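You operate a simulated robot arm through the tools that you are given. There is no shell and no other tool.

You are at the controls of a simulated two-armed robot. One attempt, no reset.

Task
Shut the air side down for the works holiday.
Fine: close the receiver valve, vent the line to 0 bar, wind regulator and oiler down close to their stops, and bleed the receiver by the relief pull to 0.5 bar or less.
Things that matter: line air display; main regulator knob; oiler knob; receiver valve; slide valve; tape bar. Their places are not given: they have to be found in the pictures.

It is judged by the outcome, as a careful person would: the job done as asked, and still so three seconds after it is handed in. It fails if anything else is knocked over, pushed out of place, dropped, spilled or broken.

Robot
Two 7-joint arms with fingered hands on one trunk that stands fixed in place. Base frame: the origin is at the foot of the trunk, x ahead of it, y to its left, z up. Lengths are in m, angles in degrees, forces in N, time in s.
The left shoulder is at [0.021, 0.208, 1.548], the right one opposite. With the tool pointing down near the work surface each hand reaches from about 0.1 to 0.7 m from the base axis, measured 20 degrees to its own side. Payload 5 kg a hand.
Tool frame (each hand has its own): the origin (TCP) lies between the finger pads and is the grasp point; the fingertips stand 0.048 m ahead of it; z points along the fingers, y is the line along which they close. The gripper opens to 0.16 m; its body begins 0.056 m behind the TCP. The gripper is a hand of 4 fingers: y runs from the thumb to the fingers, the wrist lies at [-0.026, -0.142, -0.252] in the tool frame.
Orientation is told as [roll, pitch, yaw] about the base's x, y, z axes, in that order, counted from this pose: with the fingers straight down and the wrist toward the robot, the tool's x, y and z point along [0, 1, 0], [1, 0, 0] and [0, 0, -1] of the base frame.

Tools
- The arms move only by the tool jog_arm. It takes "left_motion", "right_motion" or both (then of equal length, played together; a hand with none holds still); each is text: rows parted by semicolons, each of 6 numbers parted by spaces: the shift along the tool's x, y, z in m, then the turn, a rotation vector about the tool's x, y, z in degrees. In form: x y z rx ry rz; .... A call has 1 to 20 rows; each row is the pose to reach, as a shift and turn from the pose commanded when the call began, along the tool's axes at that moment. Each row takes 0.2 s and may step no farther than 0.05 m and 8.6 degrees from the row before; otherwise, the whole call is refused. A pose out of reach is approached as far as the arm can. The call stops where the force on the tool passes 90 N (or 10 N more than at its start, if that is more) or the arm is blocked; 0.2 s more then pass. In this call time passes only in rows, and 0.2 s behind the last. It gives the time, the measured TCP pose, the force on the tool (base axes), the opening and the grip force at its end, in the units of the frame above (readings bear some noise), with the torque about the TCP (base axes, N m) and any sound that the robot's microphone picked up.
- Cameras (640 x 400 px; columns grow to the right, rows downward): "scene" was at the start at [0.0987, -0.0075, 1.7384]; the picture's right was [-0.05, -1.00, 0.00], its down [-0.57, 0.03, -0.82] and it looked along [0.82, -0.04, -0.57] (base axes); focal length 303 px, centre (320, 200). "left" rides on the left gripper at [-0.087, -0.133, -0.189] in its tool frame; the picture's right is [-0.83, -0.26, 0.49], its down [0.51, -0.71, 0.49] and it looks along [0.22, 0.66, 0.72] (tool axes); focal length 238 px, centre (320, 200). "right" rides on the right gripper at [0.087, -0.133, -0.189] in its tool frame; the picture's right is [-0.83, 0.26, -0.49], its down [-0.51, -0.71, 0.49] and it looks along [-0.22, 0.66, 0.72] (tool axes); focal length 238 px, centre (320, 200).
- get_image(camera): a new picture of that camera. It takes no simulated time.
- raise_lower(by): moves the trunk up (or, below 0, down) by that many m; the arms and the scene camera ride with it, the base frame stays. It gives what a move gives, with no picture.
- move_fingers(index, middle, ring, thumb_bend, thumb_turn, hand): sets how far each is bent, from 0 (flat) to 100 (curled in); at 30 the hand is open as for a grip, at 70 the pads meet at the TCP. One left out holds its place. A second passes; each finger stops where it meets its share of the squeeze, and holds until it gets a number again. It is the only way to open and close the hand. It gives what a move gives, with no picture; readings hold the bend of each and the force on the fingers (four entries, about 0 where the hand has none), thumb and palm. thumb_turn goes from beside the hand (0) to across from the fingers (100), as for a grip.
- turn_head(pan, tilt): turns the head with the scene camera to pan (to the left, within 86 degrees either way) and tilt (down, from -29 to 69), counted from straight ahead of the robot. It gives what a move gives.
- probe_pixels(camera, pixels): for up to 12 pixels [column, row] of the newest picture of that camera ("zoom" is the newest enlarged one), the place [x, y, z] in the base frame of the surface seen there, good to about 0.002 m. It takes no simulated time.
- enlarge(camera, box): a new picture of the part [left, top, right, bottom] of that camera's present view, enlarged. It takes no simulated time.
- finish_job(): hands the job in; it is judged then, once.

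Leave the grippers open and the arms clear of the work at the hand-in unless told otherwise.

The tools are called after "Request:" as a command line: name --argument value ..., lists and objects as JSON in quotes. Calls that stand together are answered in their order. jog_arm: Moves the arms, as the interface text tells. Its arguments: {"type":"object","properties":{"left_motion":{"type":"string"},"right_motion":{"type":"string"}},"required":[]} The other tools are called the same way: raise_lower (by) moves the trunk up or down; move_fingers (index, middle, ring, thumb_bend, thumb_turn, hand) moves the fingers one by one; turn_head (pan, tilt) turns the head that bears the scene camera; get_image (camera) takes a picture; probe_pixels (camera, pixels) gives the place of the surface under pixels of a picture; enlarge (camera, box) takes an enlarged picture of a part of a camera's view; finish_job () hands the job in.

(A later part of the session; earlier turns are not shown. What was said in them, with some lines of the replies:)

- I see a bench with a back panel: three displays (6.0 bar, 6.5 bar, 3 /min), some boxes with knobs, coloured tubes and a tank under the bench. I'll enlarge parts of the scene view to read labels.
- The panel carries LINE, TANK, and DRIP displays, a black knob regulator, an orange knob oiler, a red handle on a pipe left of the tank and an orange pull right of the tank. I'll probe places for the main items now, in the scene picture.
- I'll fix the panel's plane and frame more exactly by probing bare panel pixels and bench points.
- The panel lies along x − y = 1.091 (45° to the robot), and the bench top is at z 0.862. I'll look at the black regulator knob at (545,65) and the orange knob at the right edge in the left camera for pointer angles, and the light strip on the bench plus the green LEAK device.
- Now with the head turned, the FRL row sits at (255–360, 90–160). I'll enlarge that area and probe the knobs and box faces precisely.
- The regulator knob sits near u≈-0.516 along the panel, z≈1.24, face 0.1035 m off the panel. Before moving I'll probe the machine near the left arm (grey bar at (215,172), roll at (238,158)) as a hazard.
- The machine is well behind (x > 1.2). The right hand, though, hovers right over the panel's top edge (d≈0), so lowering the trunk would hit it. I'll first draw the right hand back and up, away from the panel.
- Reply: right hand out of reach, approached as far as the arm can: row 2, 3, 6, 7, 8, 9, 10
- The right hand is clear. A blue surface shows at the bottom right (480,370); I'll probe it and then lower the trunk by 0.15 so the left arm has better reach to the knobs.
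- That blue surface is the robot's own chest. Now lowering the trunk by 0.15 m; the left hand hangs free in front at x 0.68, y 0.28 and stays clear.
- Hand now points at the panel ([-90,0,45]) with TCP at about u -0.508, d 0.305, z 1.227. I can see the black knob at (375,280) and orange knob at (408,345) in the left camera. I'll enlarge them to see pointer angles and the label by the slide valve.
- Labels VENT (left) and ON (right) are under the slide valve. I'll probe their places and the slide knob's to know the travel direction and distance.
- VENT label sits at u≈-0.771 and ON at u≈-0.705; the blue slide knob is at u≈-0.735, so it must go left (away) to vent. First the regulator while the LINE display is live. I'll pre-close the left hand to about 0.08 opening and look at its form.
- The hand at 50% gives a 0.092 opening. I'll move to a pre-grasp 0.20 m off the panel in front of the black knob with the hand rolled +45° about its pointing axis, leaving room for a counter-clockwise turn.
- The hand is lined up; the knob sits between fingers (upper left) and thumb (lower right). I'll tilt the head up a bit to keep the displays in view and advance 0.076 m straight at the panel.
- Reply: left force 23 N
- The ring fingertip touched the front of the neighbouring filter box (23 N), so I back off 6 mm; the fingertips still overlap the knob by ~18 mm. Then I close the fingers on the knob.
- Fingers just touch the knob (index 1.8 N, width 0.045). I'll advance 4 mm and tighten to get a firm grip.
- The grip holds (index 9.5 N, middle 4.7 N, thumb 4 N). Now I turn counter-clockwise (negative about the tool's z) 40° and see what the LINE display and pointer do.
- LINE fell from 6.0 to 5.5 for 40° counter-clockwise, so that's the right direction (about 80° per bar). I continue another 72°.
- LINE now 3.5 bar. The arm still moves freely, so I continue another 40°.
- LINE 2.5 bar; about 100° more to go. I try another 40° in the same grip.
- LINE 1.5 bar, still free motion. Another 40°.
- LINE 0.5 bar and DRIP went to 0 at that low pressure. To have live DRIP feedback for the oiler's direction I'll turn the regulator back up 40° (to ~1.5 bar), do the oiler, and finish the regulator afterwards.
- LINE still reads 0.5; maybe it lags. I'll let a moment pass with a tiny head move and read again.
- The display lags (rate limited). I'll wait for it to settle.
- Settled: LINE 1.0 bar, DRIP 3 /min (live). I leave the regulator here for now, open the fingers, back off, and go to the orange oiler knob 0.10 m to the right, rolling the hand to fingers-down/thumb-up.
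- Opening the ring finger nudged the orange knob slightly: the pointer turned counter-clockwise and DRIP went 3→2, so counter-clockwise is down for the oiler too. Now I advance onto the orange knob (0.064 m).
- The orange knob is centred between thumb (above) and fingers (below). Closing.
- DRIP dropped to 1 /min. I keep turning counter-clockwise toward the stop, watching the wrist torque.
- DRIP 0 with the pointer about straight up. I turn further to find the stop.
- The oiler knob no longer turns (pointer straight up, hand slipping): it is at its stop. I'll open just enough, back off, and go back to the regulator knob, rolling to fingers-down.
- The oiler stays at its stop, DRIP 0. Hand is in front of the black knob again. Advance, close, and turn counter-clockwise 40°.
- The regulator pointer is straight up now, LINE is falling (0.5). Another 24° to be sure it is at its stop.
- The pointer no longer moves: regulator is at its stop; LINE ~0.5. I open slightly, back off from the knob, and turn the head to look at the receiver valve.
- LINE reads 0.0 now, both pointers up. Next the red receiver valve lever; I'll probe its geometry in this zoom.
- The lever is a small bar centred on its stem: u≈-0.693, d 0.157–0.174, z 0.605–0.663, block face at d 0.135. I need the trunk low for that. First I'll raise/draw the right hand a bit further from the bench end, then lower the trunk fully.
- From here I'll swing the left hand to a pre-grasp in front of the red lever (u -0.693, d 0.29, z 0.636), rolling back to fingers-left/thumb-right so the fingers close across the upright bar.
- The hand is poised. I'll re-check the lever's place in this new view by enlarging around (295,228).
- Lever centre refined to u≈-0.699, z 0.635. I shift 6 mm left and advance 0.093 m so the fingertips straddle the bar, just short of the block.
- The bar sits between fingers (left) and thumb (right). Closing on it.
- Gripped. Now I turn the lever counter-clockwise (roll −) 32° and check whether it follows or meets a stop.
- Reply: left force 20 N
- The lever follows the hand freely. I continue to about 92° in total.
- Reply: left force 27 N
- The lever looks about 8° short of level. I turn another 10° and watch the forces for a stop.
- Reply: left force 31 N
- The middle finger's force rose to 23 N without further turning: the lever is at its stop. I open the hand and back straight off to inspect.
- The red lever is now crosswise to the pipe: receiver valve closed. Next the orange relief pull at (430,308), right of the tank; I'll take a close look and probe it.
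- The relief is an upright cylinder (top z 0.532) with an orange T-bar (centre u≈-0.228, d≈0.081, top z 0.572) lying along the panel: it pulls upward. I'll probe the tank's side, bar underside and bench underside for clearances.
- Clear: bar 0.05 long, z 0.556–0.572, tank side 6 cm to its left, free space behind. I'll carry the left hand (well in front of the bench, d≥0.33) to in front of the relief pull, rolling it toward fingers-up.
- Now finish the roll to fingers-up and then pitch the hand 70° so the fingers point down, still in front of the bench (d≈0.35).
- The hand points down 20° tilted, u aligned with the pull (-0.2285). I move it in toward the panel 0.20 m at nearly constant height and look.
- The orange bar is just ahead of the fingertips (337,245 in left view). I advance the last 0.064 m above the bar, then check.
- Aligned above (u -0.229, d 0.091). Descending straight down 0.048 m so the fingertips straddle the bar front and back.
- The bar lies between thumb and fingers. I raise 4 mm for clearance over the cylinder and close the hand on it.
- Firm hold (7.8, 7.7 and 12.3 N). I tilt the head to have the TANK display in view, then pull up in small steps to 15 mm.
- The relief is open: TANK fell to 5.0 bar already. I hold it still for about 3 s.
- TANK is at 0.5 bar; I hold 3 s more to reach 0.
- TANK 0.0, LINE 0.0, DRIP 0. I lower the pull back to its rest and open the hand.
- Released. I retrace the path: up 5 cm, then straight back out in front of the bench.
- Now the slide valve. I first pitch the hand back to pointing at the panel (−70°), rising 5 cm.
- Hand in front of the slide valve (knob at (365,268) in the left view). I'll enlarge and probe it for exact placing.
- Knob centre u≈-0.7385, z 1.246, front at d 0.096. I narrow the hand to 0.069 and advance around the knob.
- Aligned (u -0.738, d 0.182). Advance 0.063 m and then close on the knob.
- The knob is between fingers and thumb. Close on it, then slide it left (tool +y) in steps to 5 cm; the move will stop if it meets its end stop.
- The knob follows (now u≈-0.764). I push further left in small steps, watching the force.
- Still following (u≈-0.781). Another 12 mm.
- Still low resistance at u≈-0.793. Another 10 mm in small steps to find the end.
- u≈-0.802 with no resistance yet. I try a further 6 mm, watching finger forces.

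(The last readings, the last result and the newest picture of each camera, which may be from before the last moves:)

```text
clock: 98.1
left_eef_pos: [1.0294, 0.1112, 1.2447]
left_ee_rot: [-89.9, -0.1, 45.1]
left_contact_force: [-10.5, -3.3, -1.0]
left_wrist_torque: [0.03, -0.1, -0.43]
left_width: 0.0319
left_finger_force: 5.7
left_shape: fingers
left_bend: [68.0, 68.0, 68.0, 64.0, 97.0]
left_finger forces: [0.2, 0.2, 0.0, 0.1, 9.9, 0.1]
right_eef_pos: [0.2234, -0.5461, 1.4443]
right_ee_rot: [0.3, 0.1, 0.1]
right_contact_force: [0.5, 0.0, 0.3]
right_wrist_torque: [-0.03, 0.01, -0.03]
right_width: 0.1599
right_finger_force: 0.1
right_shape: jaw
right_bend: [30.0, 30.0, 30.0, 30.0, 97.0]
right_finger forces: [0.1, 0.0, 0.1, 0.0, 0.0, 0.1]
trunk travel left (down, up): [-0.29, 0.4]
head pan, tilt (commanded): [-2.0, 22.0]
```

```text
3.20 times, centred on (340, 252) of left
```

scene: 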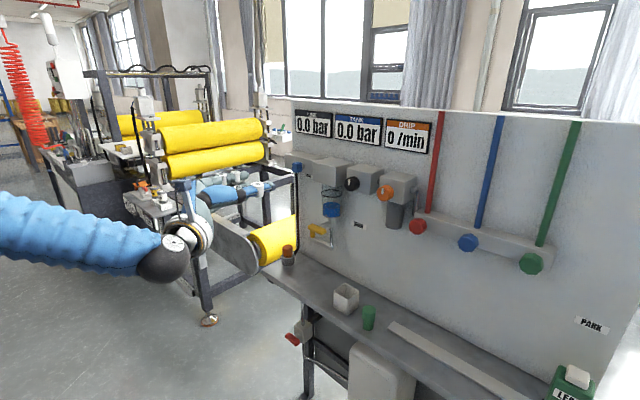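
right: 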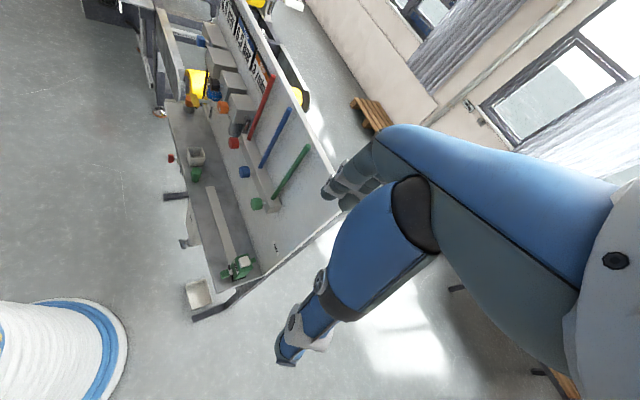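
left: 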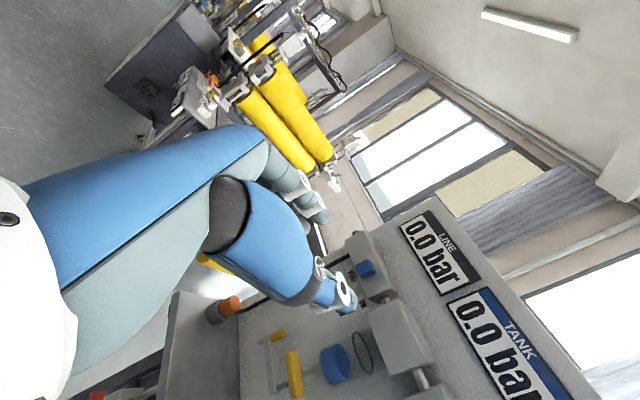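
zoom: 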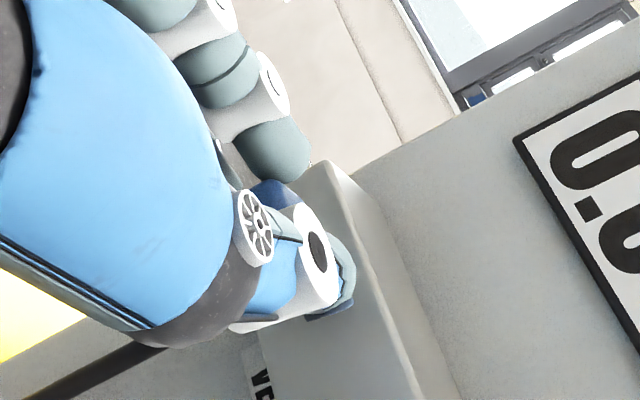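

The thumb's push rose to 10 N while the fingers unloaded: the slide is at its VENT end stop. I open and back off.

Request:
move_fingers --hand "left" --index 54 --middle 54 --ring 54 --thumb_bend 54

Request:
jog_arm --left_motion "0 0 -0.03 0 0 0; 0 0 -0.07 0 0 0; 0 0 -0.11 0 0 0; 0 -0.03 -0.15 0 0 0; 0 -0.06 -0.19 0 0 0; 0 -0.09 -0.22 0 0 0"

Request:
get_image --camera "scene"

Request:
enlarge --camera "scene" --box '[260, 90, 452, 210]'

Request:
enlarge --camera "left" --box '[320, 210, 448, 290]'

```text
clock: 99.1
left_eef_pos: [1.0316, 0.1136, 1.2442]
left_ee_rot: [-90.0, 0.0, 45.1]
left_contact_force: [1.3, -0.7, 0.5]
left_wrist_torque: [0.0, 0.04, 0.0]
left_width: 0.075
left_finger_force: 0.0
left_shape: fingers
left_bend: [54.0, 54.0, 54.0, 54.0, 97.0]
left_finger forces: [0.1, 0.1, 0.0, 0.0, 0.0, 0.1]
right_eef_pos: [0.2262, -0.5448, 1.4457]
right_ee_rot: [0.2, -0.1, 0.2]
right_contact_force: [-0.3, 0.0, 0.1]
right_wrist_torque: [0.02, -0.01, -0.02]
right_width: 0.1599
right_finger_force: 0.0
right_shape: jaw
right_bend: [30.0, 30.0, 30.0, 30.0, 97.0]
right_finger forces: [0.1, 0.0, 0.0, 0.0, 0.0, 0.0]
trunk travel left (down, up): [-0.29, 0.4]
head pan, tilt (commanded): [-2.0, 22.0]
```

```text
clock: 100.5
left_eef_pos: [0.8111, 0.2054, 1.2464]
left_ee_rot: [-90.0, 0.0, 45.2]
left_contact_force: [-0.8, -0.4, 0.3]
left_wrist_torque: [0.03, 0.1, 0.05]
left_width: 0.0752
left_finger_force: 0.1
left_shape: fingers
left_bend: [54.0, 54.0, 54.0, 54.0, 97.0]
left_finger forces: [0.0, 0.1, 0.0, 0.0, 0.0, 0.0]
right_eef_pos: [0.2249, -0.5454, 1.445]
right_ee_rot: [0.2, -0.2, 0.1]
right_contact_force: [-0.1, -0.2, 0.2]
right_wrist_torque: [0.0, -0.09, 0.0]
right_width: 0.1599
right_finger_force: 0.2
right_shape: jaw
right_bend: [30.0, 30.0, 30.0, 30.0, 97.0]
right_finger forces: [0.1, 0.0, 0.0, 0.0, 0.0, 0.0]
trunk travel left (down, up): [-0.29, 0.4]
head pan, tilt (commanded): [-2.0, 22.0]
```

```text
taken
```

scene: 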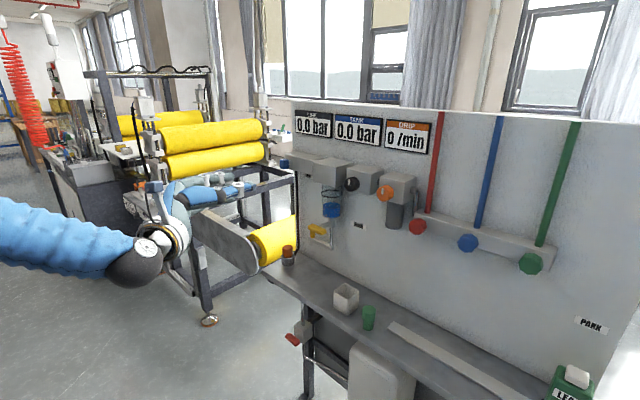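

```text
3.33 times, centred on (356, 150) of scene
```

zoom: 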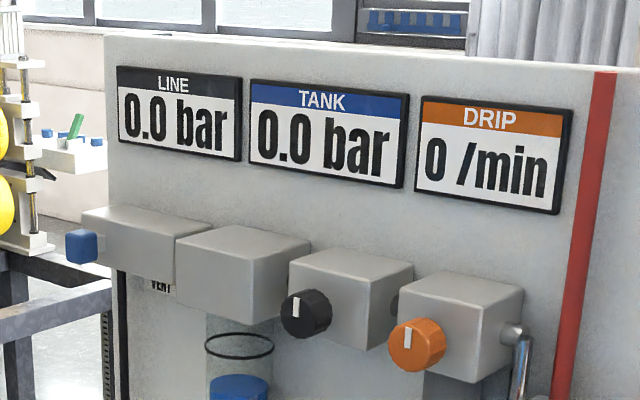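

```text
5.00 times, centred on (384, 250) of left
```

zoom: 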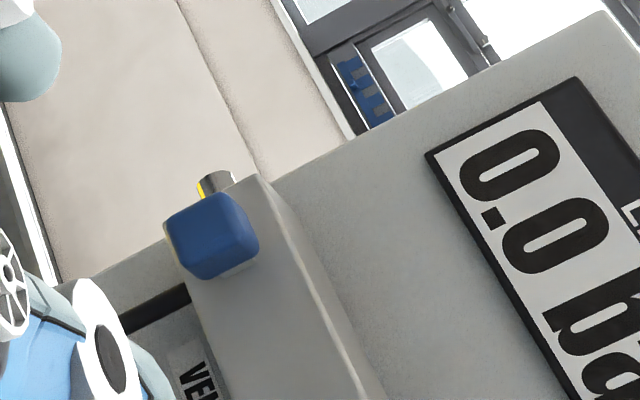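

The blue slide knob is at the VENT end; LINE 0.0, TANK 0.0, DRIP 0, both pointers straight up. I'll withdraw the left hand well clear and open it, then recheck everything.

Request:
jog_arm --left_motion "0 0 -0.04 0 0 0; 0 0 -0.08 0 0 0; 0 -0.03 -0.11 0 0 0; 0 -0.06 -0.14 0 0 0; 0 -0.09 -0.17 0 0 0; 0 -0.12 -0.20 0 0 0"

Request:
move_fingers --hand "left" --index 30 --middle 30 --ring 30 --thumb_bend 30

Request:
turn_head --pan -8 --tilt 38

Request:
get_image --camera "scene"

Request:
enlarge --camera "scene" --box '[220, 20, 412, 140]'

Request:
enlarge --camera "scene" --box '[240, 210, 432, 330]'

```text
clock: 101.9
left_eef_pos: [0.6223, 0.2633, 1.2411]
left_ee_rot: [-89.9, 0.1, 45.0]
left_contact_force: [1.1, 0.0, -0.6]
left_wrist_torque: [0.0, -0.05, -0.04]
left_width: 0.0752
left_finger_force: 0.1
left_shape: fingers
left_bend: [54.0, 54.0, 54.0, 54.0, 97.0]
left_finger forces: [0.0, 0.0, 0.0, 0.0, 0.0, 0.0]
left hand out of reach, approached as far as the arm can: row 6
right_eef_pos: [0.2266, -0.5446, 1.4442]
right_ee_rot: [0.3, -0.1, 0.2]
right_contact_force: [0.5, -0.7, 0.0]
right_wrist_torque: [0.0, 0.08, 0.01]
right_width: 0.1599
right_finger_force: 0.0
right_shape: jaw
right_bend: [30.0, 30.0, 30.0, 30.0, 97.0]
right_finger forces: [0.0, 0.0, 0.0, 0.0, 0.1, 0.0]
trunk travel left (down, up): [-0.29, 0.4]
head pan, tilt (commanded): [-2.0, 22.0]
```

```text
clock: 102.9
left_eef_pos: [0.6235, 0.2637, 1.2418]
left_ee_rot: [-90.0, 0.0, 44.9]
left_contact_force: [0.0, 0.6, -0.9]
left_wrist_torque: [-0.02, -0.01, -0.02]
left_width: 0.1696
left_finger_force: 0.0
left_shape: fingers
left_bend: [30.0, 30.0, 30.0, 30.0, 97.0]
left_finger forces: [0.0, 0.0, 0.0, 0.1, 0.1, 0.0]
right_eef_pos: [0.2248, -0.5452, 1.4449]
right_ee_rot: [0.2, 0.0, 0.2]
right_contact_force: [0.3, 0.7, -0.4]
right_wrist_torque: [-0.04, 0.01, 0.0]
right_width: 0.1598
right_finger_force: 0.2
right_shape: jaw
right_bend: [30.0, 30.0, 30.0, 30.0, 97.0]
right_finger forces: [0.0, 0.1, 0.0, 0.0, 0.1, 0.0]
trunk travel left (down, up): [-0.29, 0.4]
head pan, tilt (commanded): [-2.0, 22.0]
```

```text
clock: 103.7
left_eef_pos: [0.6221, 0.2636, 1.2407]
left_ee_rot: [-90.0, 0.0, 44.8]
left_contact_force: [-0.5, -0.1, 0.5]
left_wrist_torque: [-0.03, 0.0, -0.01]
left_width: 0.1695
left_finger_force: 0.2
left_shape: fingers
left_bend: [30.0, 30.0, 30.0, 30.0, 97.0]
left_finger forces: [0.1, 0.0, 0.1, 0.1, 0.0, 0.0]
right_eef_pos: [0.227, -0.5445, 1.4442]
right_ee_rot: [0.1, -0.1, 0.3]
right_contact_force: [0.3, 0.4, 0.0]
right_wrist_torque: [-0.03, 0.0, 0.01]
right_width: 0.1602
right_finger_force: 0.0
right_shape: jaw
right_bend: [30.0, 30.0, 30.0, 30.0, 97.0]
right_finger forces: [0.0, 0.0, 0.1, 0.0, 0.1, 0.0]
trunk travel left (down, up): [-0.29, 0.4]
head pan, tilt (commanded): [-8.0, 38.0]
```

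```text
taken
```

scene: 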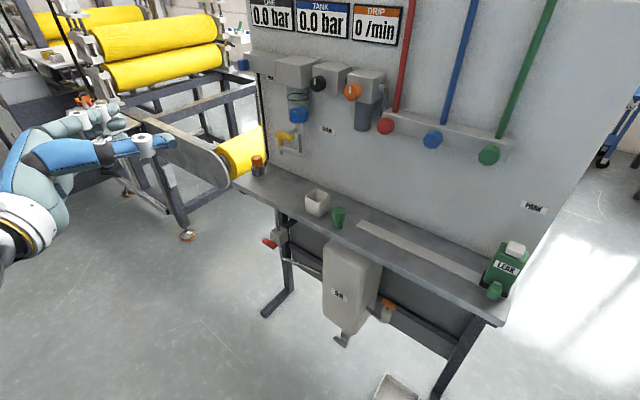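

```text
3.33 times, centred on (316, 80) of scene
```

zoom: 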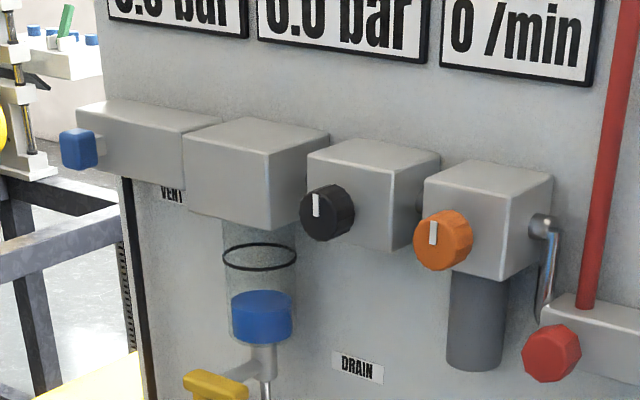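

```text
3.33 times, centred on (336, 270) of scene
```

zoom: 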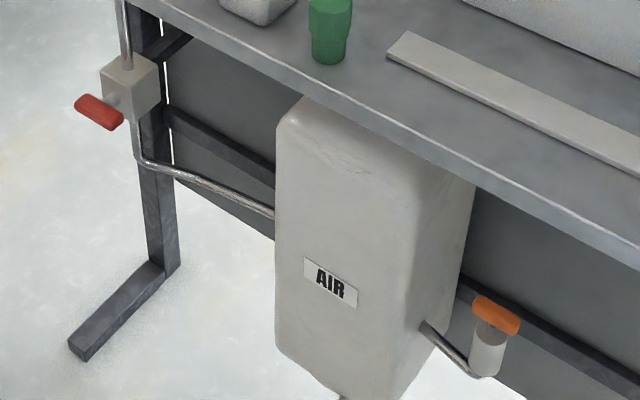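

All is in order: receiver lever crosswise (closed), slide at VENT, regulator and oiler pointers at their stops, relief pull back down, displays reading LINE 0.0 / TANK 0.0 / DRIP 0. Cups and LEAK unit are undisturbed, both hands open and clear. A final read of the displays, then I hand in.

Request:
turn_head --pan -8 --tilt 28

Request:
get_image --camera "scene"

Request:
enlarge --camera "scene" --box '[220, 60, 412, 180]'

```text
clock: 104.4
left_eef_pos: [0.6211, 0.2643, 1.2415]
left_ee_rot: [-90.1, -0.1, 45.1]
left_contact_force: [-0.6, 0.0, 0.8]
left_wrist_torque: [0.0, 0.03, 0.0]
left_width: 0.1697
left_finger_force: 0.1
left_shape: fingers
left_bend: [30.0, 30.0, 30.0, 30.0, 97.0]
left_finger forces: [0.1, 0.1, 0.0, 0.0, 0.0, 0.0]
right_eef_pos: [0.2248, -0.5443, 1.4433]
right_ee_rot: [0.2, 0.0, 0.2]
right_contact_force: [0.7, -0.1, 0.0]
right_wrist_torque: [0.01, 0.01, -0.01]
right_width: 0.1601
right_finger_force: 0.0
right_shape: jaw
right_bend: [30.0, 30.0, 30.0, 30.0, 97.0]
right_finger forces: [0.0, 0.0, 0.0, 0.0, 0.1, 0.1]
trunk travel left (down, up): [-0.29, 0.4]
head pan, tilt (commanded): [-8.0, 28.0]
```

```text
taken
```

scene: 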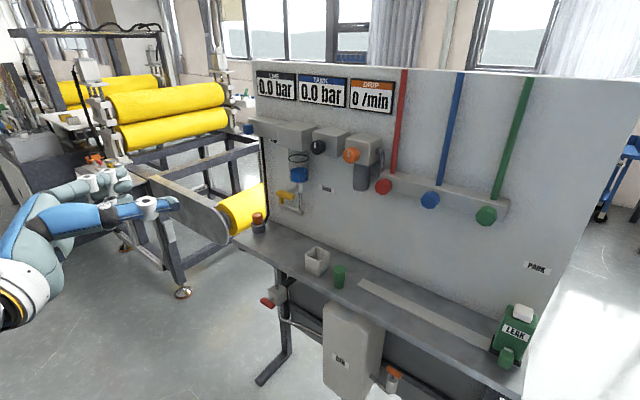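

```text
3.33 times, centred on (316, 120) of scene
```

zoom: 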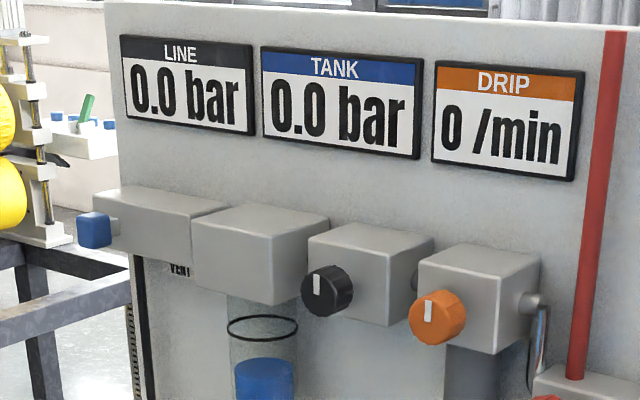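

Everything reads zero and steady: LINE 0.0, TANK 0.0, DRIP 0; slide at VENT; pointers at stops. Handing in.

Request:
finish_job

```text
The job is handed in.
```

The air side is shut down and handed in. My last reading before hand-in was LINE 0.0 bar, TANK 0.0 bar and DRIP 0 /min.

- **Receiver valve:** closed. The red lever is turned crosswise to the pipe, against its stop.
- **Line:** vented to 0 bar. The slide valve is pushed all the way to the VENT end.
- **Regulator and oiler:** both wound down counter-clockwise until they would not turn further. Both pointers stand straight up.
- **Receiver:** bled from 6.5 to 0.0 bar by holding the relief pull up. The pull is back at rest.

I did not do these in the order you listed. I wound the regulator and oiler down first, while the LINE and DRIP displays were still live, so I could see which way each knob worked. The receiver valve and the bleed came next, and the slide valve last.

While I was letting go of the regulator, a finger nudged the oiler knob slightly. It turned in the closing direction and was taken to its stop anyway.

I never identified the tape bar you listed, and none of the steps seemed to need it. I saw nothing on the bench displaced or knocked over. Both hands are open and clear of the bench.
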